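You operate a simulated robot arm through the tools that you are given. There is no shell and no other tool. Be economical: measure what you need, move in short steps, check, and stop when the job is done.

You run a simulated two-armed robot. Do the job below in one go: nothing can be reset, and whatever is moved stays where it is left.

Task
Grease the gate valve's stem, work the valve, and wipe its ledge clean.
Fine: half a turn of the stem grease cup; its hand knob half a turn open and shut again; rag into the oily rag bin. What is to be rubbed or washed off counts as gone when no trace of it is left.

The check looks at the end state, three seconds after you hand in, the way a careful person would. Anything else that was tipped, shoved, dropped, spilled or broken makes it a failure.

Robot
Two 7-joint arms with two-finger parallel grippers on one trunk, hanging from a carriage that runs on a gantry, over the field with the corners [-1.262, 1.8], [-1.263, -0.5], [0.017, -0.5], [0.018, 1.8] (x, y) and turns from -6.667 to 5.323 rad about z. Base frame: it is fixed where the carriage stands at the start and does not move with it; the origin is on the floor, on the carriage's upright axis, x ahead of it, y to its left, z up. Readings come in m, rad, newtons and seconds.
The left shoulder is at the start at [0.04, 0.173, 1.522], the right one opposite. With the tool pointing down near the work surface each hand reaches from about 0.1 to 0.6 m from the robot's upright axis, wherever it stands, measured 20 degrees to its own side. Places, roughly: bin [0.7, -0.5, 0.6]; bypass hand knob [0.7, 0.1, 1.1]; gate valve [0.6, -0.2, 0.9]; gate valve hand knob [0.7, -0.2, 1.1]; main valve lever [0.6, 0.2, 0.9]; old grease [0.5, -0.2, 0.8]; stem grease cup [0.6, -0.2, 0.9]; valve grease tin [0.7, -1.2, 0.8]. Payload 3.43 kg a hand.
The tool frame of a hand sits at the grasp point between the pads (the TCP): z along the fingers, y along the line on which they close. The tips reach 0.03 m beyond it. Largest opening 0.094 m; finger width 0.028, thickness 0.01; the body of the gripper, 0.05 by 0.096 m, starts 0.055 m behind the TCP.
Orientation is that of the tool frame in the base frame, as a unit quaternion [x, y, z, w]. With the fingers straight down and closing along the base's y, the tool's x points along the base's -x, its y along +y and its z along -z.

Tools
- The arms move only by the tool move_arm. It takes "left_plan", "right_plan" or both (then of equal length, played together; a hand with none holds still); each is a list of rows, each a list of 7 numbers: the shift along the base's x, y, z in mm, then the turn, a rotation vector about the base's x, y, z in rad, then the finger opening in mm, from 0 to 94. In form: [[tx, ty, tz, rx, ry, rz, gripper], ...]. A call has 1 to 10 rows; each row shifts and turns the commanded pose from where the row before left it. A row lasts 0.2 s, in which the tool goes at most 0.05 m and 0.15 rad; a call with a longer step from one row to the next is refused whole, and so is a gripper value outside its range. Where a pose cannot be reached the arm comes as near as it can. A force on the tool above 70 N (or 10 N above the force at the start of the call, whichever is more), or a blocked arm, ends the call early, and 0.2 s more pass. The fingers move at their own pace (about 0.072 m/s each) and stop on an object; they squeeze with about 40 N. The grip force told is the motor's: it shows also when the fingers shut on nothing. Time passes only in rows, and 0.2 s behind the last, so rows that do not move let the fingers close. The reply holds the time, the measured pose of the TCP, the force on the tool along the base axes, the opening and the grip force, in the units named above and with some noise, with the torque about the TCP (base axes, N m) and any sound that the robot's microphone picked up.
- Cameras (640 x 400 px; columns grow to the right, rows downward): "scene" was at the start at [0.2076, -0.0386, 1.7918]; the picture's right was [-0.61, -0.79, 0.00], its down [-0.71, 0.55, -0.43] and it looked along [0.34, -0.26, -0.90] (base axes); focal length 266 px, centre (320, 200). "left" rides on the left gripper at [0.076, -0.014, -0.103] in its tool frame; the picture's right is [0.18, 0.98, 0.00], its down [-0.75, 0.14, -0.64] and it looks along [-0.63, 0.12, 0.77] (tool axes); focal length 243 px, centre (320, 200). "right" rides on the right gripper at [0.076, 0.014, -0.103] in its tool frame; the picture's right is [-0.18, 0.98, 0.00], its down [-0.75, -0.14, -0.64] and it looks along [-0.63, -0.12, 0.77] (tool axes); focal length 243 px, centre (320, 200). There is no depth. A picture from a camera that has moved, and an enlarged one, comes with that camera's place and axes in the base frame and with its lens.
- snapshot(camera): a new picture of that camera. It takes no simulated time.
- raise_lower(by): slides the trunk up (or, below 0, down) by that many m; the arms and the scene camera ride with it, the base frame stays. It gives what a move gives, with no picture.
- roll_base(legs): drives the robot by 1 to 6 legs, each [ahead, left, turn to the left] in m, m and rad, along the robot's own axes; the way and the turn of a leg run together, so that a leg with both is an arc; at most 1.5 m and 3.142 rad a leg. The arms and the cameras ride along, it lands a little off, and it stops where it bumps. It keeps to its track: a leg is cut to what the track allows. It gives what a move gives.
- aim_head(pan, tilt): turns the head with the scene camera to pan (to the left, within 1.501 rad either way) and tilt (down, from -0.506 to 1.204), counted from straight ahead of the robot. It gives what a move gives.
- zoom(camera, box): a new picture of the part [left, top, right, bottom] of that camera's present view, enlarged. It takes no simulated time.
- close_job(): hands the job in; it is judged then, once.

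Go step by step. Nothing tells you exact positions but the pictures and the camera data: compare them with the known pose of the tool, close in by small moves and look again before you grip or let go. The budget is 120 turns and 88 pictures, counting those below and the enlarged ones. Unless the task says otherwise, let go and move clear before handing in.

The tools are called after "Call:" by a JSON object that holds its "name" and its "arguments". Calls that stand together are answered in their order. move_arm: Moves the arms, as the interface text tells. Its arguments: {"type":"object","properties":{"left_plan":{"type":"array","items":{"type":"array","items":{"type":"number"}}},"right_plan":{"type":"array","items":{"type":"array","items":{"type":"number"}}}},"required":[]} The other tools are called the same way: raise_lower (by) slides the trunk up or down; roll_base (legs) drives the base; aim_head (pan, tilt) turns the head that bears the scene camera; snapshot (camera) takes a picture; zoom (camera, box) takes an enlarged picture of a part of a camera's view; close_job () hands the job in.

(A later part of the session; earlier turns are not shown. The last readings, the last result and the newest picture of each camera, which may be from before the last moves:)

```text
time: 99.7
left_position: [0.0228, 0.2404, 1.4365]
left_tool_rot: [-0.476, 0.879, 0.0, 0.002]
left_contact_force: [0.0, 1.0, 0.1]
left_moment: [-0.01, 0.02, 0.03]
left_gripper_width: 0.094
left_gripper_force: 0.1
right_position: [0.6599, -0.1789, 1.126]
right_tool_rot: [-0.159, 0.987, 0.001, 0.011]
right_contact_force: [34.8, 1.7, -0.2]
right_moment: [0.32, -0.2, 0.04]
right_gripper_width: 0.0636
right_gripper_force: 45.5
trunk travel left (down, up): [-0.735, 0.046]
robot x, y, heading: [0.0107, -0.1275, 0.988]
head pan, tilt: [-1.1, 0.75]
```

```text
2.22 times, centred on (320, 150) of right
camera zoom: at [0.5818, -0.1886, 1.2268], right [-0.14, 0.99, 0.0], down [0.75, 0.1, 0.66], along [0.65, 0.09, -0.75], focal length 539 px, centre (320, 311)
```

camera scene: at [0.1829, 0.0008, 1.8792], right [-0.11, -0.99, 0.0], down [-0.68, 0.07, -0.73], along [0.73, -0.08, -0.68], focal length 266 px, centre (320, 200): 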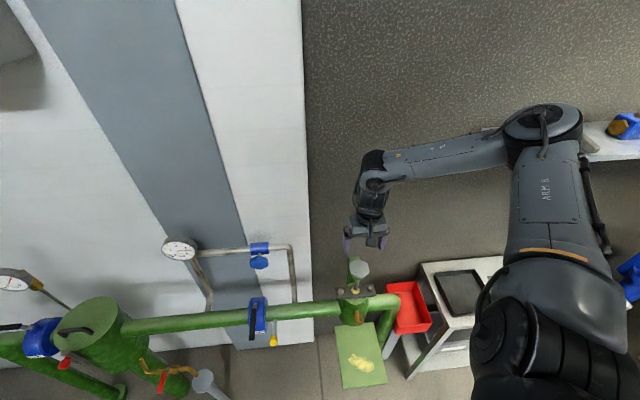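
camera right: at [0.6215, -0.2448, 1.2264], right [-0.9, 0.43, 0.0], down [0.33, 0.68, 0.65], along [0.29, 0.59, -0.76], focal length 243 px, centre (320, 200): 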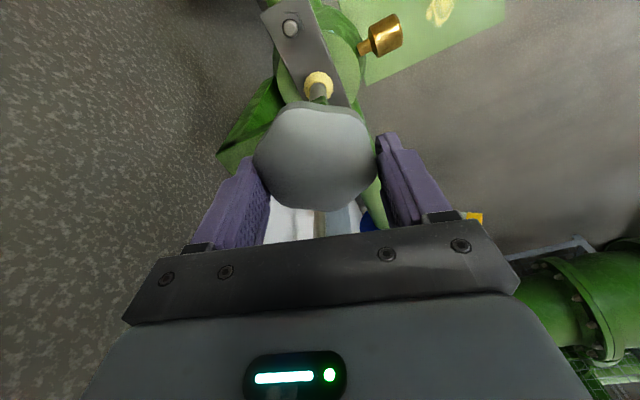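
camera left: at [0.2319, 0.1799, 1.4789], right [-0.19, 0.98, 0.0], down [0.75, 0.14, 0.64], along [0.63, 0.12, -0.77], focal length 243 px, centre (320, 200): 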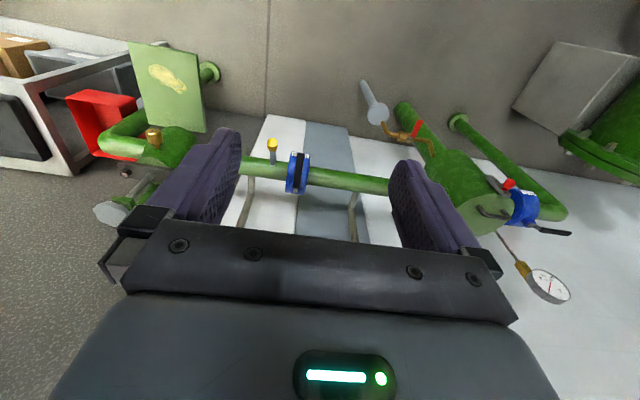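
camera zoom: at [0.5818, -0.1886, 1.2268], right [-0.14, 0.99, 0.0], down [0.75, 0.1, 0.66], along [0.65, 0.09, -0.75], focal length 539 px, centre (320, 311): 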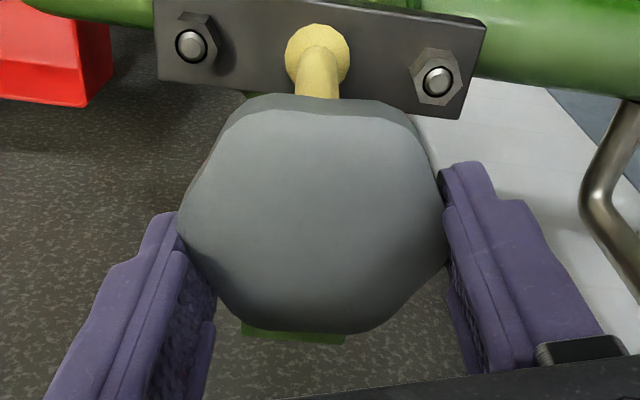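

No stop felt after ~185° back. I release, lift and compare the knob's outline with the earlier picture from the same viewpoint.

Call:
{"name": "move_arm", "arguments": {"right_plan": [[0, 0, 0, 0, 0, 0, 94], [0, 0, 0, 0, 0, 0, 94], [0, 0, 15, 0, 0, 0, 94], [0, 0, 20, 0, 0, -0.07, 94], [0, 0, 20, 0, 0, -0.145, 94]]}}

Call:
{"name": "zoom", "arguments": {"camera": "scene", "box": [280, 210, 440, 310]}}

Call:
{"name": "snapshot", "arguments": {"camera": "right"}}

```text
time: 100.9
left_position: [0.0204, 0.2405, 1.4362]
left_tool_rot: [-0.476, 0.879, 0.0, -0.001]
left_contact_force: [0.4, -0.1, -0.9]
left_moment: [-0.01, -0.01, -0.02]
left_gripper_width: 0.0939
left_gripper_force: 0.1
right_position: [0.6545, -0.1779, 1.1778]
right_tool_rot: [-0.055, 0.998, 0.001, 0.005]
right_contact_force: [0.0, 0.4, -0.2]
right_moment: [-0.01, 0.0, -0.02]
right_gripper_width: 0.0941
right_gripper_force: 0.0
trunk travel left (down, up): [-0.735, 0.046]
robot x, y, heading: [0.0104, -0.1234, 0.992]
head pan, tilt: [-1.1, 0.75]
```

```text
4.00 times, centred on (360, 260) of scene
camera zoom: at [0.1828, 0.0006, 1.8791], right [-0.11, -0.99, 0.0], down [-0.68, 0.07, -0.73], along [0.73, -0.08, -0.68], focal length 1064 px, centre (160, -40)
```

zoom: 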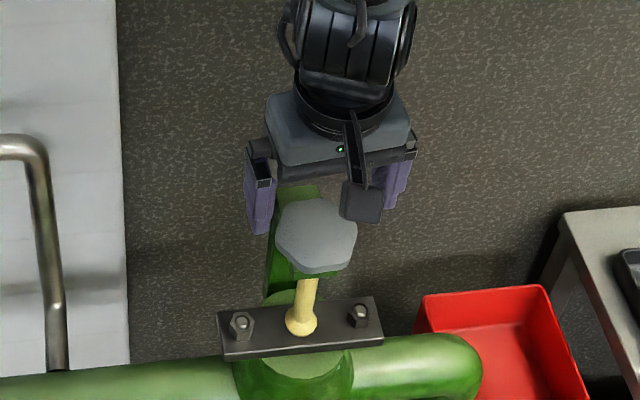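

```text
42 pictures are left
camera right: at [0.5744, -0.1716, 1.28], right [0.08, 1.0, 0.0], down [0.76, -0.06, 0.65], along [0.65, -0.05, -0.76], focal length 243 px, centre (320, 200)
```

right: 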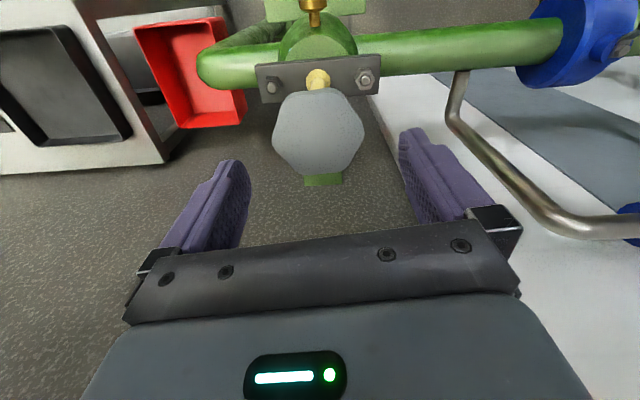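

Call:
{"name": "zoom", "arguments": {"camera": "right", "box": [260, 70, 380, 190]}}

Call:
{"name": "zoom", "arguments": {"camera": "scene", "box": [330, 240, 390, 300]}}

```text
3.33 times, centred on (320, 130) of right
camera zoom: at [0.5744, -0.1716, 1.28], right [0.08, 1.0, 0.0], down [0.76, -0.06, 0.65], along [0.65, -0.05, -0.76], focal length 809 px, centre (320, 433)
```

zoom: 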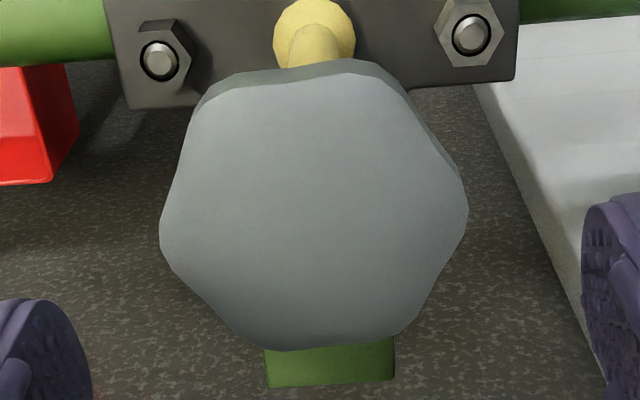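

```text
6.67 times, centred on (360, 270) of scene
camera zoom: at [0.1828, 0.0006, 1.8791], right [-0.11, -0.99, 0.0], down [-0.68, 0.07, -0.73], along [0.73, -0.08, -0.68], focal length 1773 px, centre (53, -267)
```

zoom: 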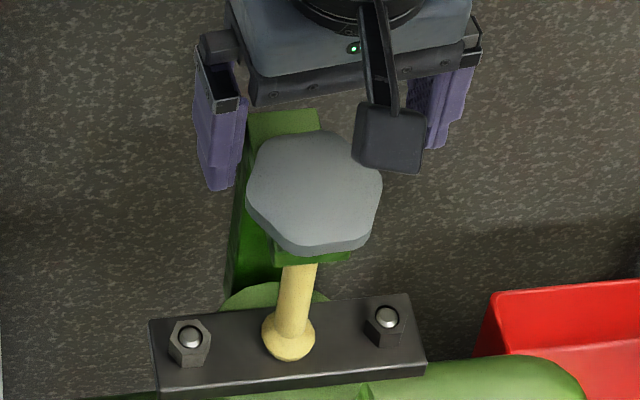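

The knob has six lobes and now sits about 30° off its starting look; the firm squeeze earlier snapped it ~+20–30° ahead, so it is still a bit open. I regrip one lobe further round (yaw ≈ 1.37) so I have room to close it onto its stop.

Call:
{"name": "move_arm", "arguments": {"right_plan": [[0, 0, 0, 0, 0, 0.14, 94], [0, 0, 0, 0, 0, 0.14, 94], [0, 0, 0, 0, 0, 0.14, 94], [0, 0, 0, 0, 0, 0.14, 94], [0, 0, 0, 0, 0, 0.14, 94], [0, 0, 0, 0, 0, 0.14, 94], [0, 0, 0, 0, 0, 0.14, 94], [0, 0, 0, 0, 0, 0.14, 94], [1, 0, 0, 0, 0, 0.136, 94]]}}

Call:
{"name": "move_arm", "arguments": {"right_plan": [[0, 0, -20, 0, 0, 0, 94], [0, 0, -20, 0, 0, 0, 94], [0, 0, -13, 0, 0, 0, 94], [0, 0, 0, 0, 0, 0, 75], [0, 0, 0, 0, 0, 0, 40], [0, 0, 0, 0, 0, 0, 40], [0, 0, 0, 0, 0, 0, 40]]}}

Call:
{"name": "zoom", "arguments": {"camera": "right", "box": [220, 60, 420, 240]}}

```text
time: 102.9
left_position: [0.0193, 0.2392, 1.4358]
left_tool_rot: [-0.477, 0.879, 0.001, -0.001]
left_contact_force: [0.9, -0.3, -0.6]
left_moment: [0.0, 0.03, 0.03]
left_gripper_width: 0.0937
left_gripper_force: 0.1
right_position: [0.655, -0.1789, 1.1773]
right_tool_rot: [-0.632, 0.775, 0.004, 0.006]
right_contact_force: [0.0, 0.1, 1.0]
right_moment: [-0.01, 0.01, 0.01]
right_gripper_width: 0.0937
right_gripper_force: 0.1
trunk travel left (down, up): [-0.735, 0.046]
robot x, y, heading: [0.0155, -0.1203, 0.989]
head pan, tilt: [-1.1, 0.75]
```

```text
time: 104.5
left_position: [0.0197, 0.2394, 1.4352]
left_tool_rot: [-0.476, 0.88, 0.0, 0.001]
left_contact_force: [0.0, 0.5, -0.5]
left_moment: [-0.01, 0.01, -0.01]
left_gripper_width: 0.094
left_gripper_force: 0.1
right_position: [0.6571, -0.1786, 1.1252]
right_tool_rot: [-0.631, 0.776, 0.003, 0.004]
right_contact_force: [12.5, -1.6, -14.8]
right_moment: [0.19, -0.44, 0.03]
right_gripper_width: 0.0637
right_gripper_force: 45.2
trunk travel left (down, up): [-0.735, 0.046]
robot x, y, heading: [0.011, -0.1233, 0.99]
head pan, tilt: [-1.1, 0.75]
```

```text
2.22 times, centred on (320, 150) of right
camera zoom: at [0.6265, -0.2502, 1.2271], right [-0.92, 0.38, 0.0], down [0.29, 0.7, 0.65], along [0.25, 0.6, -0.76], focal length 539 px, centre (320, 311)
```

zoom: 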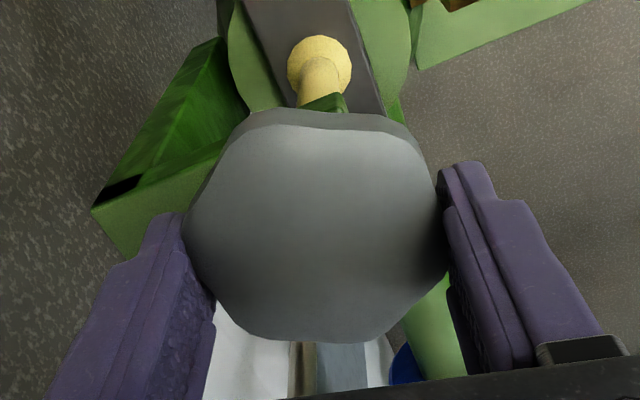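

Same lobe seat as before (63.7 mm). Now I close gently in small steps, watching for a stop.

Call:
{"name": "move_arm", "arguments": {"right_plan": [[0, 0, 0, 0, 0, -0.08, 40], [0, 0, 0, 0, 0, -0.08, 40]]}}

Call:
{"name": "move_arm", "arguments": {"right_plan": [[0, 0, 0, 0, 0, -0.08, 40], [0, 0, 0, 0, 0, -0.08, 40]]}}

Call:
{"name": "move_arm", "arguments": {"right_plan": [[0, 0, 0, 0, 0, -0.08, 40], [0, 0, 0, 0, 0, -0.08, 40]]}}

Call:
{"name": "zoom", "arguments": {"camera": "right", "box": [220, 60, 420, 240]}}

```text
time: 105.1
left_position: [0.0205, 0.2401, 1.436]
left_tool_rot: [-0.477, 0.879, 0.0, 0.001]
left_contact_force: [0.0, -0.6, 0.5]
left_moment: [0.05, 0.03, 0.04]
left_gripper_width: 0.094
left_gripper_force: 0.1
right_position: [0.6567, -0.1791, 1.1251]
right_tool_rot: [-0.566, 0.825, 0.003, 0.004]
right_contact_force: [21.3, 0.7, -19.3]
right_moment: [-0.74, 0.78, 0.0]
right_gripper_width: 0.0635
right_gripper_force: 45.0
trunk travel left (down, up): [-0.735, 0.046]
robot x, y, heading: [0.0147, -0.1234, 0.988]
head pan, tilt: [-1.1, 0.75]
```

```text
time: 105.7
left_position: [0.0214, 0.2402, 1.4346]
left_tool_rot: [-0.477, 0.879, 0.0, 0.001]
left_contact_force: [-0.1, 0.0, 0.2]
left_moment: [0.01, 0.0, 0.02]
left_gripper_width: 0.094
left_gripper_force: 0.1
right_position: [0.6573, -0.1789, 1.125]
right_tool_rot: [-0.498, 0.867, 0.001, 0.006]
right_contact_force: [26.4, -1.3, -24.6]
right_moment: [-0.54, 0.54, 0.04]
right_gripper_width: 0.0636
right_gripper_force: 44.9
trunk travel left (down, up): [-0.735, 0.046]
robot x, y, heading: [0.0143, -0.1214, 0.992]
head pan, tilt: [-1.1, 0.75]
```

```text
time: 106.3
left_position: [0.0206, 0.24, 1.4361]
left_tool_rot: [-0.477, 0.879, 0.001, 0.001]
left_contact_force: [0.2, 0.6, 0.3]
left_moment: [0.01, 0.01, 0.01]
left_gripper_width: 0.0941
left_gripper_force: 0.0
right_position: [0.6576, -0.1791, 1.1255]
right_tool_rot: [-0.427, 0.904, 0.001, 0.007]
right_contact_force: [29.2, -0.6, -30.1]
right_moment: [0.14, 0.36, 0.04]
right_gripper_width: 0.0636
right_gripper_force: 45.1
trunk travel left (down, up): [-0.735, 0.046]
robot x, y, heading: [0.0104, -0.1256, 0.995]
head pan, tilt: [-1.1, 0.75]
```

```text
2.22 times, centred on (320, 150) of right
camera zoom: at [0.5968, -0.2286, 1.227], right [-0.64, 0.77, 0.0], down [0.58, 0.49, 0.65], along [0.5, 0.42, -0.76], focal length 539 px, centre (320, 311)
```

zoom: 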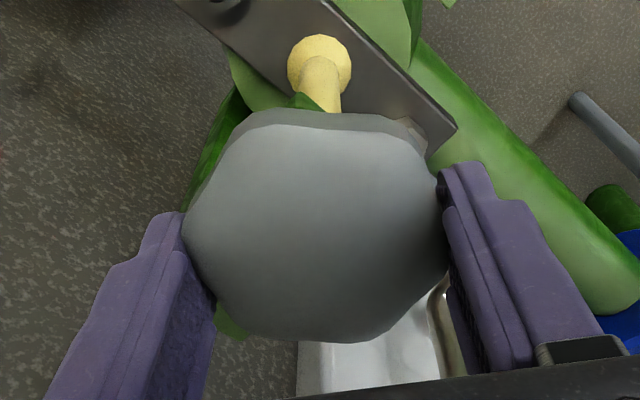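

Call:
{"name": "move_arm", "arguments": {"right_plan": [[0, 0, 0, 0, 0, -0.08, 40]]}}

Call:
{"name": "move_arm", "arguments": {"right_plan": [[0, 0, 0, 0, 0, -0.08, 40]]}}

Call:
{"name": "move_arm", "arguments": {"right_plan": [[0, 0, 0, 0, 0, 0, 94], [0, 0, 0, 0, 0, 0, 94], [0, 0, 15, 0, 0, 0, 94], [-1, 0, 20, 0, 0, -0.12, 94], [0, 0, 17, 0, 0, -0.15, 94], [0, 0, 0, 0, 0, -0.15, 94], [0, 0, 0, 0, 0, -0.15, 94], [0, 0, 0, 0, 0, -0.05, 94]]}}

Call:
{"name": "zoom", "arguments": {"camera": "right", "box": [260, 70, 380, 190]}}

Call:
{"name": "zoom", "arguments": {"camera": "scene", "box": [280, 210, 440, 310]}}

```text
time: 106.7
left_position: [0.0218, 0.2397, 1.436]
left_tool_rot: [-0.476, 0.879, 0.0, 0.001]
left_contact_force: [0.5, -0.7, -0.7]
left_moment: [-0.01, -0.02, 0.0]
left_gripper_width: 0.0942
left_gripper_force: 0.0
right_position: [0.6576, -0.1787, 1.1243]
right_tool_rot: [-0.391, 0.921, 0.001, 0.007]
right_contact_force: [30.6, -3.3, -31.3]
right_moment: [0.5, 0.18, 0.1]
right_gripper_width: 0.0636
right_gripper_force: 44.7
trunk travel left (down, up): [-0.735, 0.046]
robot x, y, heading: [0.0157, -0.123, 0.996]
head pan, tilt: [-1.1, 0.75]
```

```text
time: 107.1
left_position: [0.021, 0.2397, 1.4365]
left_tool_rot: [-0.477, 0.879, 0.001, 0.001]
left_contact_force: [0.3, -0.1, 1.0]
left_moment: [0.01, -0.01, -0.01]
left_gripper_width: 0.094
left_gripper_force: 0.0
right_position: [0.6575, -0.18, 1.1255]
right_tool_rot: [-0.356, 0.934, 0.0, 0.007]
right_contact_force: [24.9, -4.2, -20.4]
right_moment: [-0.18, -0.28, 1.87]
right_gripper_width: 0.0641
right_gripper_force: 44.6
trunk travel left (down, up): [-0.735, 0.046]
robot x, y, heading: [0.0182, -0.1221, 0.992]
head pan, tilt: [-1.1, 0.75]
```

```text
time: 108.9
left_position: [0.0201, 0.2403, 1.4362]
left_tool_rot: [-0.476, 0.879, 0.001, 0.0]
left_contact_force: [-0.2, -0.8, 0.1]
left_moment: [0.0, -0.01, 0.01]
left_gripper_width: 0.0944
left_gripper_force: 0.2
right_position: [0.6556, -0.1785, 1.1759]
right_tool_rot: [-0.052, 0.999, 0.0, 0.006]
right_contact_force: [0.1, 0.2, 0.7]
right_moment: [-0.03, 0.01, 0.01]
right_gripper_width: 0.0942
right_gripper_force: 0.1
trunk travel left (down, up): [-0.735, 0.046]
robot x, y, heading: [0.0125, -0.1242, 0.99]
head pan, tilt: [-1.1, 0.75]
```

```text
3.33 times, centred on (320, 130) of right
camera zoom: at [0.5752, -0.1715, 1.2784], right [0.08, 1.0, 0.0], down [0.76, -0.06, 0.65], along [0.65, -0.05, -0.76], focal length 809 px, centre (320, 433)
```

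zoom: 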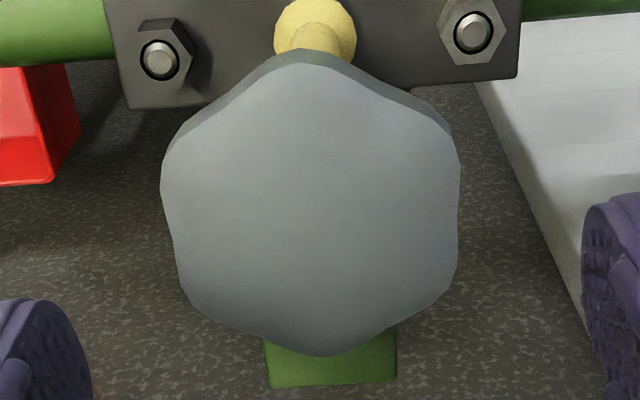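

```text
4.00 times, centred on (360, 260) of scene
camera zoom: at [0.1827, 0.0006, 1.8792], right [-0.11, -0.99, 0.0], down [-0.68, 0.07, -0.73], along [0.73, -0.08, -0.68], focal length 1064 px, centre (160, -40)
```

zoom: 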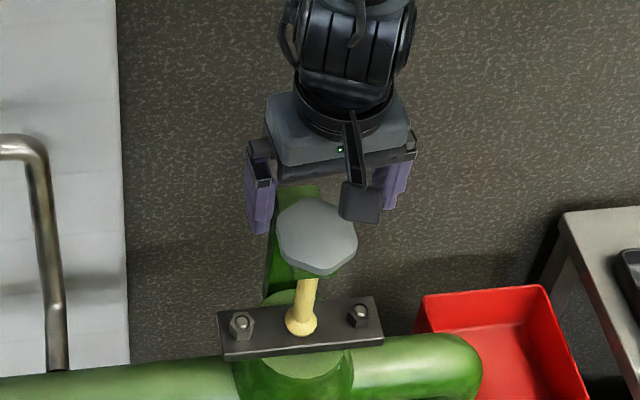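

The last step met a firm stop (torque 1.9 N·m) and the outline matches the start, so the valve is shut and the stem greased. Next the rag at about (0.646, -0.934, 0.81): lift clear and drive right.

Call:
{"name": "move_arm", "arguments": {"right_plan": [[0, 0, 30, 0, 0, 0.1, 94], [-20, 0, 30, 0, 0, 0.1, 94], [-40, -10, 20, 0, 0, 0.1, 94], [-40, -10, 0, 0, 0, 0.1, 94]]}}

Call:
{"name": "roll_base", "arguments": {"legs": [[-0.31, -0.203, 0], [0, 0, -0.25]]}}

Call:
{"name": "raise_lower", "arguments": {"by": -0.2}}

Call:
{"name": "aim_head", "arguments": {"pan": -1.2, "tilt": 0.75}}

Call:
{"name": "snapshot", "arguments": {"camera": "scene"}}

```text
time: 109.9
left_position: [0.0198, 0.2407, 1.4363]
left_tool_rot: [-0.476, 0.879, 0.001, 0.0]
left_contact_force: [0.7, -0.4, -0.1]
left_moment: [0.01, 0.02, -0.01]
left_gripper_width: 0.094
left_gripper_force: 0.1
right_position: [0.5575, -0.1998, 1.2591]
right_tool_rot: [-0.252, 0.968, 0.001, 0.006]
right_contact_force: [-0.3, -1.0, 0.1]
right_moment: [0.01, 0.01, -0.02]
right_gripper_width: 0.0943
right_gripper_force: 0.0
trunk travel left (down, up): [-0.735, 0.046]
robot x, y, heading: [0.0136, -0.1245, 0.99]
head pan, tilt: [-1.1, 0.75]
```

```text
time: 113.2
left_position: [0.1119, -0.1415, 1.4363]
left_tool_rot: [-0.36, 0.933, 0.001, -0.001]
left_contact_force: [0.1, 0.1, 0.1]
left_moment: [-0.03, 0.01, -0.01]
left_gripper_width: 0.0941
left_gripper_force: 0.1
right_position: [0.5205, -0.7038, 1.2579]
right_tool_rot: [-0.125, 0.992, 0.001, 0.006]
right_contact_force: [0.5, -0.9, 0.4]
right_moment: [0.02, 0.02, -0.02]
right_gripper_width: 0.0941
right_gripper_force: 0.1
trunk travel left (down, up): [-0.735, 0.046]
robot x, y, heading: [0.0122, -0.4893, 0.739]
head pan, tilt: [-1.1, 0.75]
```

```text
time: 115.3
left_position: [0.1112, -0.1414, 1.2364]
left_tool_rot: [-0.36, 0.933, 0.0, -0.001]
left_contact_force: [-0.8, 0.2, -0.2]
left_moment: [-0.02, -0.02, -0.02]
left_gripper_width: 0.0939
left_gripper_force: 0.1
right_position: [0.5198, -0.7036, 1.0585]
right_tool_rot: [-0.124, 0.992, 0.001, 0.006]
right_contact_force: [-0.2, -0.2, -0.4]
right_moment: [-0.01, 0.0, 0.01]
right_gripper_width: 0.0938
right_gripper_force: 0.1
trunk travel left (down, up): [-0.535, 0.246]
robot x, y, heading: [0.0143, -0.4937, 0.736]
head pan, tilt: [-1.1, 0.75]
```

```text
time: 116.0
left_position: [0.1118, -0.1407, 1.2368]
left_tool_rot: [-0.36, 0.933, 0.001, 0.0]
left_contact_force: [-0.2, -0.1, -0.3]
left_moment: [-0.01, 0.01, 0.01]
left_gripper_width: 0.0939
left_gripper_force: 0.0
right_position: [0.5189, -0.7032, 1.0574]
right_tool_rot: [-0.125, 0.992, 0.001, 0.006]
right_contact_force: [-0.8, 0.4, 0.0]
right_moment: [0.0, 0.02, -0.02]
right_gripper_width: 0.0942
right_gripper_force: 0.1
trunk travel left (down, up): [-0.535, 0.246]
robot x, y, heading: [0.0132, -0.488, 0.736]
head pan, tilt: [-1.201, 0.75]
```

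```text
35 pictures are left
camera scene: at [0.2058, -0.4218, 1.6792], right [-0.45, -0.89, 0.0], down [-0.61, 0.31, -0.73], along [0.65, -0.33, -0.68], focal length 266 px, centre (320, 200)
```

scene: 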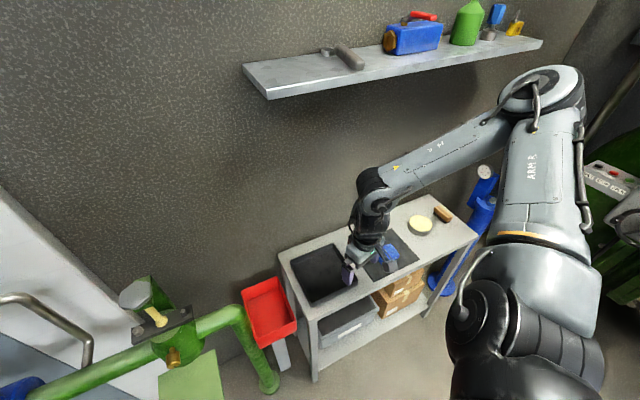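

Call:
{"name": "move_arm", "arguments": {"right_plan": [[20, -38, -10, 0, 0, -0.04, 94], [20, -38, -10, 0, 0, -0.04, 94], [22, -38, -10, 0, 0, -0.04, 94], [22, -38, -15, 0, 0, -0.04, 94], [22, -38, -15, 0, 0, -0.04, 94], [20, -38, -15, 0, 0, -0.04, 94], [0, 0, -20, 0, 0, 0, 94]]}}

Call:
{"name": "snapshot", "arguments": {"camera": "right"}}

```text
time: 117.6
left_position: [0.112, -0.1404, 1.2369]
left_tool_rot: [-0.36, 0.933, 0.001, 0.0]
left_contact_force: [0.0, 0.1, -0.7]
left_moment: [0.03, -0.01, -0.02]
left_gripper_width: 0.0939
left_gripper_force: 0.1
right_position: [0.6452, -0.9331, 0.964]
right_tool_rot: [-0.004, 1.0, 0.002, 0.006]
right_contact_force: [0.9, 0.5, -0.4]
right_moment: [0.0, 0.01, -0.01]
right_gripper_width: 0.0941
right_gripper_force: 0.1
trunk travel left (down, up): [-0.535, 0.246]
robot x, y, heading: [0.0161, -0.4908, 0.735]
head pan, tilt: [-1.201, 0.75]
```

```text
34 pictures are left
camera right: at [0.5674, -0.918, 1.0652], right [0.18, 0.98, 0.0], down [0.75, -0.14, 0.65], along [0.64, -0.11, -0.76], focal length 243 px, centre (320, 200)
```

right: 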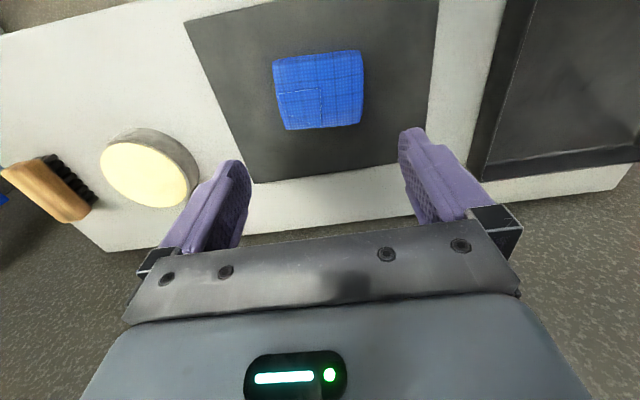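

The rag is a folded blue pad, ~82 mm (y) by ~69 mm (x), centred at about (0.641, -0.930). I yaw 90° to grip it along its shorter side.

Call:
{"name": "move_arm", "arguments": {"right_plan": [[0, 0, -5, 0, 0, 0.15, 94], [0, 0, -5, 0, 0, 0.15, 94], [0, 0, -5, 0, 0, 0.15, 94], [0, 0, -5, 0, 0, 0.15, 94], [0, 0, -5, 0, 0, 0.15, 94], [0, 0, -5, 0, 0, 0.15, 94], [0, 0, -5, 0, 0, 0.15, 94], [0, 0, -5, 0, 0, 0.15, 94], [0, 0, -5, 0, 0, 0.15, 94], [-3, 3, -5, 0, 0, 0.15, 94]]}}

Call:
{"name": "snapshot", "arguments": {"camera": "right"}}

Call:
{"name": "zoom", "arguments": {"camera": "scene", "box": [320, 190, 440, 310]}}

```text
time: 119.8
left_position: [0.1119, -0.1418, 1.237]
left_tool_rot: [-0.36, 0.933, 0.001, 0.0]
left_contact_force: [-0.5, 0.6, -0.7]
left_moment: [0.02, -0.01, -0.03]
left_gripper_width: 0.094
left_gripper_force: 0.0
right_position: [0.643, -0.9277, 0.9124]
right_tool_rot: [-0.686, 0.727, 0.004, 0.004]
right_contact_force: [-1.3, 0.4, 0.3]
right_moment: [0.01, 0.01, 0.02]
right_gripper_width: 0.0939
right_gripper_force: 0.0
trunk travel left (down, up): [-0.535, 0.246]
robot x, y, heading: [0.0157, -0.4889, 0.737]
head pan, tilt: [-1.201, 0.75]
```

```text
33 pictures are left
camera right: at [0.6229, -1.0026, 1.0142], right [-0.97, 0.24, 0.0], down [0.19, 0.74, 0.65], along [0.16, 0.63, -0.76], focal length 243 px, centre (320, 200)
```

right: 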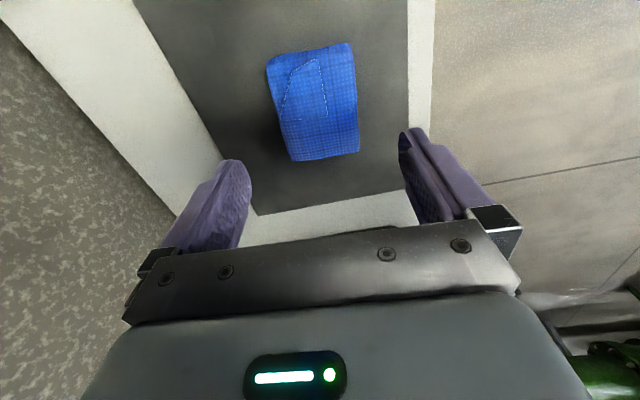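

```text
3.33 times, centred on (380, 250) of scene
camera zoom: at [0.2057, -0.4218, 1.6792], right [-0.45, -0.89, 0.0], down [-0.61, 0.31, -0.73], along [0.65, -0.33, -0.68], focal length 887 px, centre (120, 33)
```

zoom: 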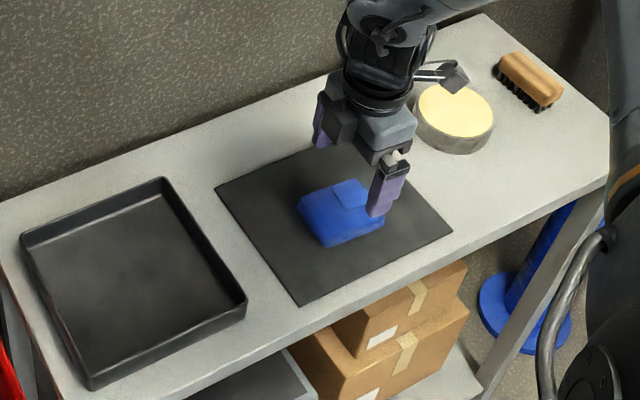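

The rag is centred under the gripper. I descend in steps, watching for contact with the mat.

Call:
{"name": "move_arm", "arguments": {"right_plan": [[0, -3, -20, 0, 0, 0, 94], [0, 0, -20, 0, 0, 0, 94], [0, 0, -15, 0, 0, 0, 94], [0, 0, 0, 0, 0, 0, 94]]}}

Call:
{"name": "snapshot", "arguments": {"camera": "right"}}

Call:
{"name": "zoom", "arguments": {"camera": "scene", "box": [340, 210, 420, 290]}}

```text
time: 120.8
left_position: [0.113, -0.1402, 1.2363]
left_tool_rot: [-0.36, 0.933, 0.001, 0.0]
left_contact_force: [0.3, -0.2, -0.1]
left_moment: [-0.02, -0.02, -0.04]
left_gripper_width: 0.0939
left_gripper_force: 0.1
right_position: [0.6422, -0.9308, 0.8578]
right_tool_rot: [-0.685, 0.729, 0.004, 0.004]
right_contact_force: [0.7, -0.2, 0.1]
right_moment: [0.0, 0.0, -0.01]
right_gripper_width: 0.0941
right_gripper_force: 0.0
trunk travel left (down, up): [-0.535, 0.246]
robot x, y, heading: [0.0184, -0.493, 0.732]
head pan, tilt: [-1.201, 0.75]
```

```text
31 pictures are left
camera right: at [0.6224, -1.0064, 0.96], right [-0.97, 0.24, 0.0], down [0.19, 0.74, 0.65], along [0.16, 0.63, -0.76], focal length 243 px, centre (320, 200)
```

right: 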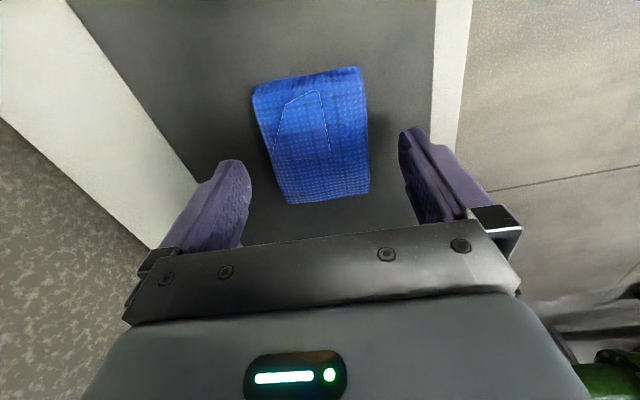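

```text
5.00 times, centred on (380, 250) of scene
camera zoom: at [0.2058, -0.4219, 1.6792], right [-0.45, -0.89, 0.0], down [-0.61, 0.31, -0.73], along [0.65, -0.33, -0.68], focal length 1330 px, centre (20, -50)
```

zoom: 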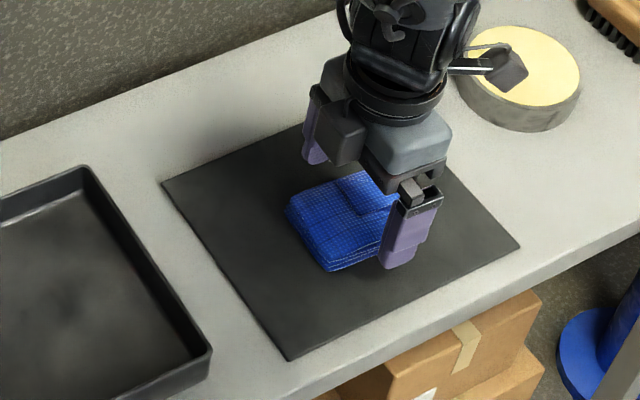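

Call:
{"name": "move_arm", "arguments": {"right_plan": [[0, -2, -8, 0, 0, 0, 94], [0, 0, -8, 0, 0, 0, 94], [0, 0, 0, 0, 0, 0, 94]]}}

Call:
{"name": "move_arm", "arguments": {"right_plan": [[0, 0, -4, 0, 0, 0, 94], [0, 0, 0, 0, 0, 0, 94]]}}

Call:
{"name": "move_arm", "arguments": {"right_plan": [[0, 0, -4, 0, 0, 0, 94], [0, 0, 0, 0, 0, 0, 94]]}}

```text
time: 121.6
left_position: [0.1121, -0.1408, 1.237]
left_tool_rot: [-0.359, 0.933, 0.0, 0.0]
left_contact_force: [1.2, -0.6, 0.2]
left_moment: [-0.01, 0.01, 0.01]
left_gripper_width: 0.0942
left_gripper_force: 0.1
right_position: [0.6432, -0.9332, 0.8416]
right_tool_rot: [-0.684, 0.729, 0.003, 0.004]
right_contact_force: [0.2, 0.1, 0.3]
right_moment: [0.0, 0.01, 0.0]
right_gripper_width: 0.0941
right_gripper_force: 0.0
trunk travel left (down, up): [-0.535, 0.246]
robot x, y, heading: [0.0126, -0.4914, 0.737]
head pan, tilt: [-1.201, 0.75]
```

```text
time: 122.2
left_position: [0.1122, -0.1418, 1.236]
left_tool_rot: [-0.36, 0.933, 0.001, 0.0]
left_contact_force: [-0.3, 0.5, -0.7]
left_moment: [-0.01, -0.03, 0.0]
left_gripper_width: 0.094
left_gripper_force: 0.1
right_position: [0.6424, -0.933, 0.8378]
right_tool_rot: [-0.684, 0.729, 0.004, 0.004]
right_contact_force: [0.2, 0.6, 0.4]
right_moment: [0.0, -0.01, -0.01]
right_gripper_width: 0.0941
right_gripper_force: 0.0
trunk travel left (down, up): [-0.535, 0.246]
robot x, y, heading: [0.0126, -0.4915, 0.735]
head pan, tilt: [-1.201, 0.75]
```

```text
time: 122.8
left_position: [0.1124, -0.1407, 1.2361]
left_tool_rot: [-0.36, 0.933, 0.0, 0.0]
left_contact_force: [-0.1, 0.6, 0.8]
left_moment: [0.03, -0.01, 0.01]
left_gripper_width: 0.094
left_gripper_force: 0.1
right_position: [0.6428, -0.9328, 0.8339]
right_tool_rot: [-0.686, 0.728, 0.004, 0.003]
right_contact_force: [-8.2, 6.4, 21.8]
right_moment: [-0.15, -0.44, 0.22]
right_gripper_width: 0.0927
right_gripper_force: 0.1
trunk travel left (down, up): [-0.535, 0.246]
robot x, y, heading: [0.013, -0.4909, 0.744]
head pan, tilt: [-1.201, 0.75]
```

The mat is at ≈0.804. I raise 6 mm so the rag stands proud of the tips, and close on it.

Call:
{"name": "move_arm", "arguments": {"right_plan": [[0, 0, 6, 0, 0, 0, 94], [0, 0, 0, 0, 0, 0, 60], [0, 0, 0, 0, 0, 0, 30], [0, 0, 0, 0, 0, 0, 10], [0, 0, 0, 0, 0, 0, 10], [0, 0, 0, 0, 0, 0, 10]]}}

Call:
{"name": "move_arm", "arguments": {"right_plan": [[0, 0, 15, 0, 0, 0, 10], [0, 0, 25, 0, 0, 0, 10], [0, 0, 30, 0, 0, 0, 10], [0, 0, 30, 0, 0, 0, 10]]}}

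Call:
{"name": "snapshot", "arguments": {"camera": "right"}}

Call:
{"name": "zoom", "arguments": {"camera": "scene", "box": [320, 160, 440, 280]}}

```text
time: 124.2
left_position: [0.1118, -0.1401, 1.2355]
left_tool_rot: [-0.36, 0.933, 0.001, 0.0]
left_contact_force: [0.0, -0.2, 0.3]
left_moment: [-0.05, 0.01, 0.0]
left_gripper_width: 0.094
left_gripper_force: 0.0
right_position: [0.643, -0.9333, 0.8396]
right_tool_rot: [-0.684, 0.729, 0.004, 0.004]
right_contact_force: [0.4, 1.0, -0.2]
right_moment: [-0.01, 0.01, -0.01]
right_gripper_width: 0.0687
right_gripper_force: 40.2
trunk travel left (down, up): [-0.535, 0.246]
robot x, y, heading: [0.0181, -0.4887, 0.73]
head pan, tilt: [-1.201, 0.75]
```

```text
time: 125.2
left_position: [0.1131, -0.1409, 1.2356]
left_tool_rot: [-0.36, 0.933, 0.0, -0.001]
left_contact_force: [-1.3, -0.8, 0.3]
left_moment: [-0.02, -0.01, 0.03]
left_gripper_width: 0.0938
left_gripper_force: 0.0
right_position: [0.6432, -0.9338, 0.9402]
right_tool_rot: [-0.685, 0.728, 0.005, 0.004]
right_contact_force: [-0.6, -0.7, -0.9]
right_moment: [-0.01, -0.01, 0.01]
right_gripper_width: 0.0687
right_gripper_force: 40.3
trunk travel left (down, up): [-0.535, 0.246]
robot x, y, heading: [0.0118, -0.4891, 0.731]
head pan, tilt: [-1.201, 0.75]
```

```text
29 pictures are left
camera right: at [0.6241, -1.0094, 1.042], right [-0.97, 0.25, 0.0], down [0.19, 0.74, 0.65], along [0.16, 0.63, -0.76], focal length 243 px, centre (320, 200)
```

right: 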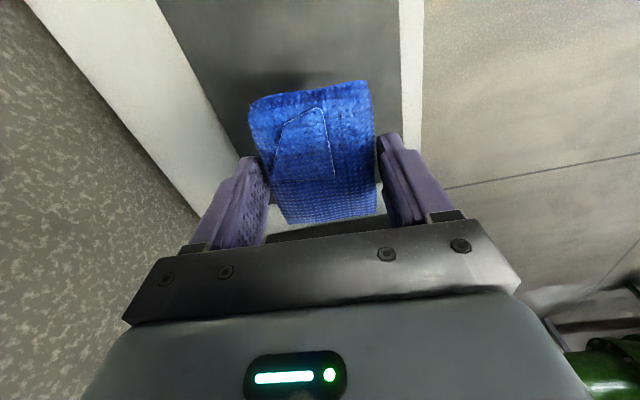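

```text
3.33 times, centred on (380, 220) of scene
camera zoom: at [0.2059, -0.422, 1.6791], right [-0.45, -0.89, 0.0], down [-0.61, 0.31, -0.73], along [0.65, -0.33, -0.68], focal length 887 px, centre (120, 133)
```

zoom: 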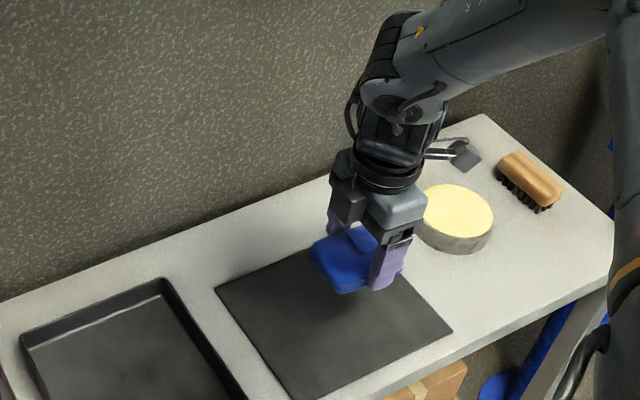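

Rag is held firmly. I lift and retract it, turn the base back and drive over to the ledge.

Call:
{"name": "move_arm", "arguments": {"right_plan": [[-15, 10, 25, 0, 0, 0, 10], [-20, 15, 30, 0, 0, 0, 10], [-25, 20, 30, 0, 0, 0, 10], [-30, 25, 30, 0, 0, 0, 10], [-30, 25, 20, 0, 0, 0, 10], [-30, 25, 10, 0, 0, 0, 10]]}}

Call:
{"name": "roll_base", "arguments": {"legs": [[0, 0, -0.735], [0, 0.49, 0]]}}

```text
time: 126.6
left_position: [0.1117, -0.141, 1.2357]
left_tool_rot: [-0.36, 0.933, 0.002, 0.0]
left_contact_force: [-0.1, 0.7, -0.6]
left_moment: [-0.02, -0.01, 0.01]
left_gripper_width: 0.0939
left_gripper_force: 0.1
right_position: [0.4915, -0.815, 1.0866]
right_tool_rot: [-0.684, 0.729, 0.005, 0.004]
right_contact_force: [0.2, -0.2, -0.9]
right_moment: [0.0, 0.0, 0.01]
right_gripper_width: 0.0686
right_gripper_force: 39.2
trunk travel left (down, up): [-0.535, 0.246]
robot x, y, heading: [0.0145, -0.4918, 0.733]
head pan, tilt: [-1.201, 0.75]
```

```text
time: 131.5
left_position: [0.3223, 0.1894, 1.2363]
left_tool_rot: [0.0, 1.0, 0.0, 0.0]
left_contact_force: [-1.1, 0.5, -0.6]
left_moment: [0.01, -0.02, 0.0]
left_gripper_width: 0.094
left_gripper_force: 0.0
right_position: [0.1509, -0.5651, 1.0867]
right_tool_rot: [-0.376, 0.927, 0.002, 0.005]
right_contact_force: [0.0, 0.1, -1.3]
right_moment: [0.0, 0.03, 0.01]
right_gripper_width: 0.0685
right_gripper_force: 39.7
trunk travel left (down, up): [-0.535, 0.246]
robot x, y, heading: [0.0142, -0.0053, -0.0]
head pan, tilt: [-1.201, 0.75]
```

Call:
{"name": "move_arm", "arguments": {"right_plan": [[30, 38, -8, 0, 0, -0.077, 10], [30, 38, -8, 0, 0, -0.077, 10], [30, 38, -8, 0, 0, -0.077, 10], [30, 38, -8, 0, 0, -0.077, 10], [30, 38, -8, 0, 0, -0.077, 10], [30, 38, -8, 0, 0, -0.077, 10], [30, 38, -8, 0, 0, -0.077, 10], [30, 38, -8, 0, 0, -0.077, 10], [30, 38, -8, 0, 0, -0.077, 10], [30, 38, -8, 0, 0, -0.077, 10]]}}

Call:
{"name": "aim_head", "arguments": {"pan": -0.35, "tilt": 1.0}}

Call:
{"name": "snapshot", "arguments": {"camera": "scene"}}

Call:
{"name": "snapshot", "arguments": {"camera": "right"}}

```text
time: 133.7
left_position: [0.3216, 0.1895, 1.2363]
left_tool_rot: [0.0, 1.0, 0.001, -0.001]
left_contact_force: [0.1, 0.7, -0.2]
left_moment: [-0.01, 0.0, 0.0]
left_gripper_width: 0.0939
left_gripper_force: 0.0
right_position: [0.4459, -0.1874, 1.0088]
right_tool_rot: [0.0, 1.0, 0.0, 0.006]
right_contact_force: [0.4, 1.0, -0.8]
right_moment: [0.0, 0.01, -0.03]
right_gripper_width: 0.0684
right_gripper_force: 40.5
right hand out of reach, approached as far as the arm can: row 5
trunk travel left (down, up): [-0.535, 0.246]
robot x, y, heading: [0.0137, -0.0016, -0.002]
head pan, tilt: [-1.201, 0.75]
```

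```text
time: 134.8
left_position: [0.3218, 0.1897, 1.2363]
left_tool_rot: [-0.001, 1.0, 0.001, 0.0]
left_contact_force: [-0.4, -0.3, 0.0]
left_moment: [0.03, 0.01, 0.03]
left_gripper_width: 0.0942
left_gripper_force: 0.1
right_position: [0.4458, -0.1889, 1.0096]
right_tool_rot: [-0.001, 1.0, -0.001, 0.006]
right_contact_force: [-0.2, 0.6, -0.1]
right_moment: [-0.01, -0.02, -0.01]
right_gripper_width: 0.0685
right_gripper_force: 39.8
trunk travel left (down, up): [-0.535, 0.246]
robot x, y, heading: [0.015, -0.0029, 0.001]
head pan, tilt: [-0.351, 1.0]
```

```text
27 pictures are left
camera scene: at [0.2385, -0.0292, 1.6601], right [-0.35, -0.94, 0.0], down [-0.79, 0.29, -0.54], along [0.51, -0.19, -0.84], focal length 266 px, centre (320, 200)
```

scene: 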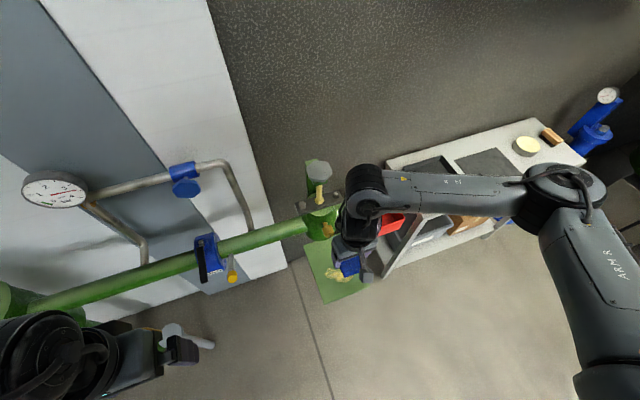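

```text
26 pictures are left
camera right: at [0.3674, -0.1734, 1.1112], right [0.18, 0.98, 0.0], down [0.75, -0.14, 0.65], along [0.64, -0.12, -0.76], focal length 243 px, centre (320, 200)
```

right: 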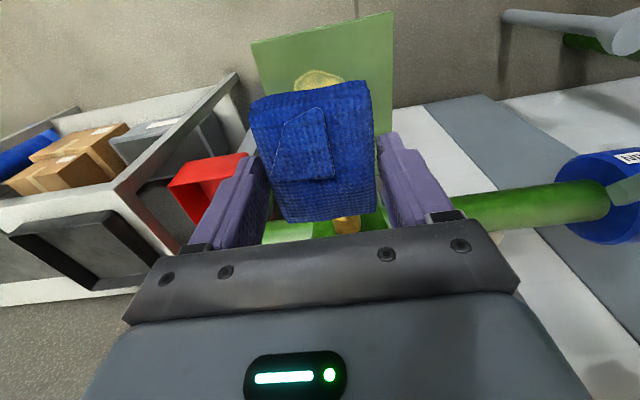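

The held rag is right above the grease, which I take to span x 0.435–0.491, y −0.222…−0.136. I shift to the patch centre and lower until light contact.

Call:
{"name": "move_arm", "arguments": {"right_plan": [[6, 3, -30, 0, 0, 0, 10], [6, 3, -35, 0, 0, 0, 10], [4, 2, -35, 0, 0, 0, 10], [0, 0, -35, 0, 0, 0, 10], [0, 0, -15, 0, 0, 0, 10], [0, 0, 0, 0, 0, 0, 10]]}}

Call:
{"name": "move_arm", "arguments": {"right_plan": [[0, 0, -6, 0, 0, 0, 10], [0, 0, 0, 0, 0, 0, 10]]}}

Call:
{"name": "move_arm", "arguments": {"right_plan": [[0, 0, -5, 0, 0, 0, 10], [0, 0, 0, 0, 0, 0, 10]]}}

```text
time: 136.2
left_position: [0.3221, 0.19, 1.2363]
left_tool_rot: [0.0, 1.0, 0.001, 0.0]
left_contact_force: [0.5, -0.6, 0.4]
left_moment: [-0.02, 0.01, -0.01]
left_gripper_width: 0.0941
left_gripper_force: 0.0
right_position: [0.4651, -0.1799, 0.8551]
right_tool_rot: [-0.001, 1.0, -0.001, 0.006]
right_contact_force: [0.1, 0.5, 0.1]
right_moment: [0.01, -0.02, 0.02]
right_gripper_width: 0.0685
right_gripper_force: 39.7
trunk travel left (down, up): [-0.535, 0.246]
robot x, y, heading: [0.0129, -0.0047, -0.008]
head pan, tilt: [-0.351, 1.0]
```

```text
time: 136.8
left_position: [0.3222, 0.1894, 1.236]
left_tool_rot: [0.001, 1.0, 0.002, -0.001]
left_contact_force: [-0.7, -1.0, 0.5]
left_moment: [0.03, -0.01, -0.01]
left_gripper_width: 0.0939
left_gripper_force: 0.2
right_position: [0.4652, -0.18, 0.8507]
right_tool_rot: [-0.001, 1.0, 0.0, 0.006]
right_contact_force: [-0.1, 0.4, -0.2]
right_moment: [-0.04, -0.06, -0.01]
right_gripper_width: 0.0685
right_gripper_force: 40.1
trunk travel left (down, up): [-0.535, 0.246]
robot x, y, heading: [0.0116, -0.003, -0.004]
head pan, tilt: [-0.351, 1.0]
```

```text
time: 137.4
left_position: [0.3219, 0.189, 1.2369]
left_tool_rot: [0.0, 1.0, 0.0, -0.001]
left_contact_force: [-0.6, 0.0, 0.6]
left_moment: [-0.03, -0.01, 0.0]
left_gripper_width: 0.094
left_gripper_force: 0.1
right_position: [0.463, -0.1798, 0.8462]
right_tool_rot: [-0.001, 1.0, 0.0, 0.006]
right_contact_force: [1.1, -0.2, -0.5]
right_moment: [-0.01, -0.02, 0.02]
right_gripper_width: 0.0686
right_gripper_force: 40.4
trunk travel left (down, up): [-0.535, 0.246]
robot x, y, heading: [0.0134, -0.005, -0.006]
head pan, tilt: [-0.351, 1.0]
```

Call:
{"name": "move_arm", "arguments": {"right_plan": [[0, 0, -5, 0, 0, 0, 10], [0, 0, 0, 0, 0, 0, 10]]}}

Call:
{"name": "move_arm", "arguments": {"right_plan": [[0, 0, -4, 0, 0, 0, 10], [0, 0, 0, 0, 0, 0, 10]]}}

Call:
{"name": "zoom", "arguments": {"camera": "scene", "box": [280, 210, 400, 310]}}

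```text
time: 138.0
left_position: [0.3219, 0.1893, 1.237]
left_tool_rot: [0.0, 1.0, 0.0, 0.0]
left_contact_force: [-0.1, 0.3, -0.4]
left_moment: [-0.02, -0.02, 0.01]
left_gripper_width: 0.0943
left_gripper_force: 0.0
right_position: [0.4654, -0.1793, 0.8409]
right_tool_rot: [-0.001, 1.0, 0.001, 0.005]
right_contact_force: [0.4, -0.1, -0.6]
right_moment: [0.02, 0.01, 0.02]
right_gripper_width: 0.0687
right_gripper_force: 40.0
trunk travel left (down, up): [-0.535, 0.246]
robot x, y, heading: [0.0135, -0.0036, -0.005]
head pan, tilt: [-0.351, 1.0]
```

```text
time: 138.6
left_position: [0.3206, 0.1888, 1.2353]
left_tool_rot: [0.0, 1.0, 0.001, 0.0]
left_contact_force: [0.3, 1.0, 0.1]
left_moment: [0.0, 0.02, 0.02]
left_gripper_width: 0.094
left_gripper_force: 0.1
right_position: [0.4638, -0.1806, 0.8365]
right_tool_rot: [-0.001, 1.0, 0.0, 0.007]
right_contact_force: [-0.3, -0.6, -0.6]
right_moment: [0.01, -0.01, 0.01]
right_gripper_width: 0.0685
right_gripper_force: 40.1
trunk travel left (down, up): [-0.535, 0.246]
robot x, y, heading: [0.013, -0.0024, -0.004]
head pan, tilt: [-0.351, 1.0]
```

```text
4.00 times, centred on (340, 260) of scene
camera zoom: at [0.2385, -0.0292, 1.6601], right [-0.35, -0.94, 0.0], down [-0.79, 0.29, -0.54], along [0.51, -0.19, -0.84], focal length 1064 px, centre (240, -40)
```

zoom: 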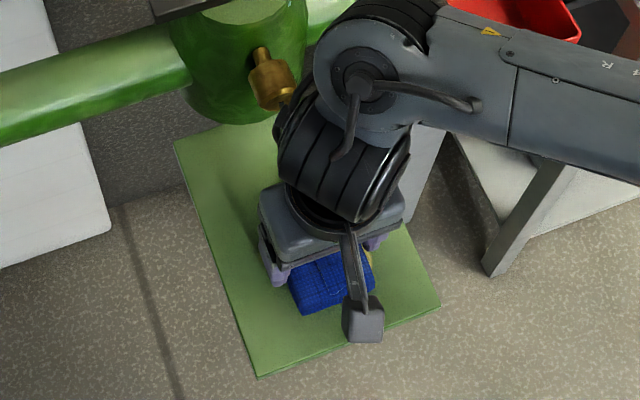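

Not yet in contact; continue down in small steps.

Call:
{"name": "move_arm", "arguments": {"right_plan": [[0, 0, -5, 0, 0, 0, 10], [0, 0, -5, 0, 0, 0, 10], [0, 0, 0, 0, 0, 0, 10]]}}

Call:
{"name": "move_arm", "arguments": {"right_plan": [[0, 0, -5, 0, 0, 0, 10], [0, 0, 0, 0, 0, 0, 10]]}}

Call:
{"name": "move_arm", "arguments": {"right_plan": [[0, 0, -5, 0, 0, 0, 10], [0, 0, 0, 0, 0, 0, 10]]}}

```text
time: 139.4
left_position: [0.3216, 0.19, 1.2362]
left_tool_rot: [0.0, 1.0, 0.001, 0.0]
left_contact_force: [0.3, 0.1, -0.3]
left_moment: [0.03, -0.04, -0.02]
left_gripper_width: 0.0941
left_gripper_force: 0.0
right_position: [0.4636, -0.1801, 0.8274]
right_tool_rot: [0.0, 1.0, 0.001, 0.005]
right_contact_force: [0.1, -1.0, -1.0]
right_moment: [-0.01, 0.03, 0.01]
right_gripper_width: 0.0685
right_gripper_force: 39.6
trunk travel left (down, up): [-0.535, 0.246]
robot x, y, heading: [0.0116, -0.0052, -0.002]
head pan, tilt: [-0.351, 1.0]
```

```text
time: 140.0
left_position: [0.3222, 0.1886, 1.2362]
left_tool_rot: [0.001, 1.0, 0.0, 0.0]
left_contact_force: [0.0, -0.7, 0.0]
left_moment: [0.0, 0.01, 0.02]
left_gripper_width: 0.0938
left_gripper_force: 0.0
right_position: [0.465, -0.1816, 0.8251]
right_tool_rot: [-0.003, 1.0, 0.002, 0.007]
right_contact_force: [-16.9, -0.7, 56.5]
right_moment: [-0.12, 0.53, 0.09]
right_gripper_width: 0.0687
right_gripper_force: 40.2
trunk travel left (down, up): [-0.535, 0.246]
robot x, y, heading: [0.0133, -0.004, -0.01]
head pan, tilt: [-0.351, 1.0]
```

```text
time: 140.5
left_position: [0.3211, 0.1884, 1.2345]
left_tool_rot: [0.0, 1.0, -0.001, 0.001]
left_contact_force: [0.8, 0.8, 0.3]
left_moment: [0.02, -0.01, -0.04]
left_gripper_width: 0.0938
left_gripper_force: 0.0
right_position: [0.4663, -0.1804, 0.82]
right_tool_rot: [-0.001, 1.0, 0.0, 0.009]
right_contact_force: [-7.2, -1.3, 25.3]
right_moment: [-0.96, 0.51, -0.32]
right_gripper_width: 0.0687
right_gripper_force: 40.1
trunk travel left (down, up): [-0.535, 0.246]
robot x, y, heading: [0.0127, -0.0029, -0.005]
head pan, tilt: [-0.351, 1.0]
stopped in row 2 (right hand): the force on the tool passed its limit at 80 N (the readings are from after the stop); the commanded pose is now the measured one
```

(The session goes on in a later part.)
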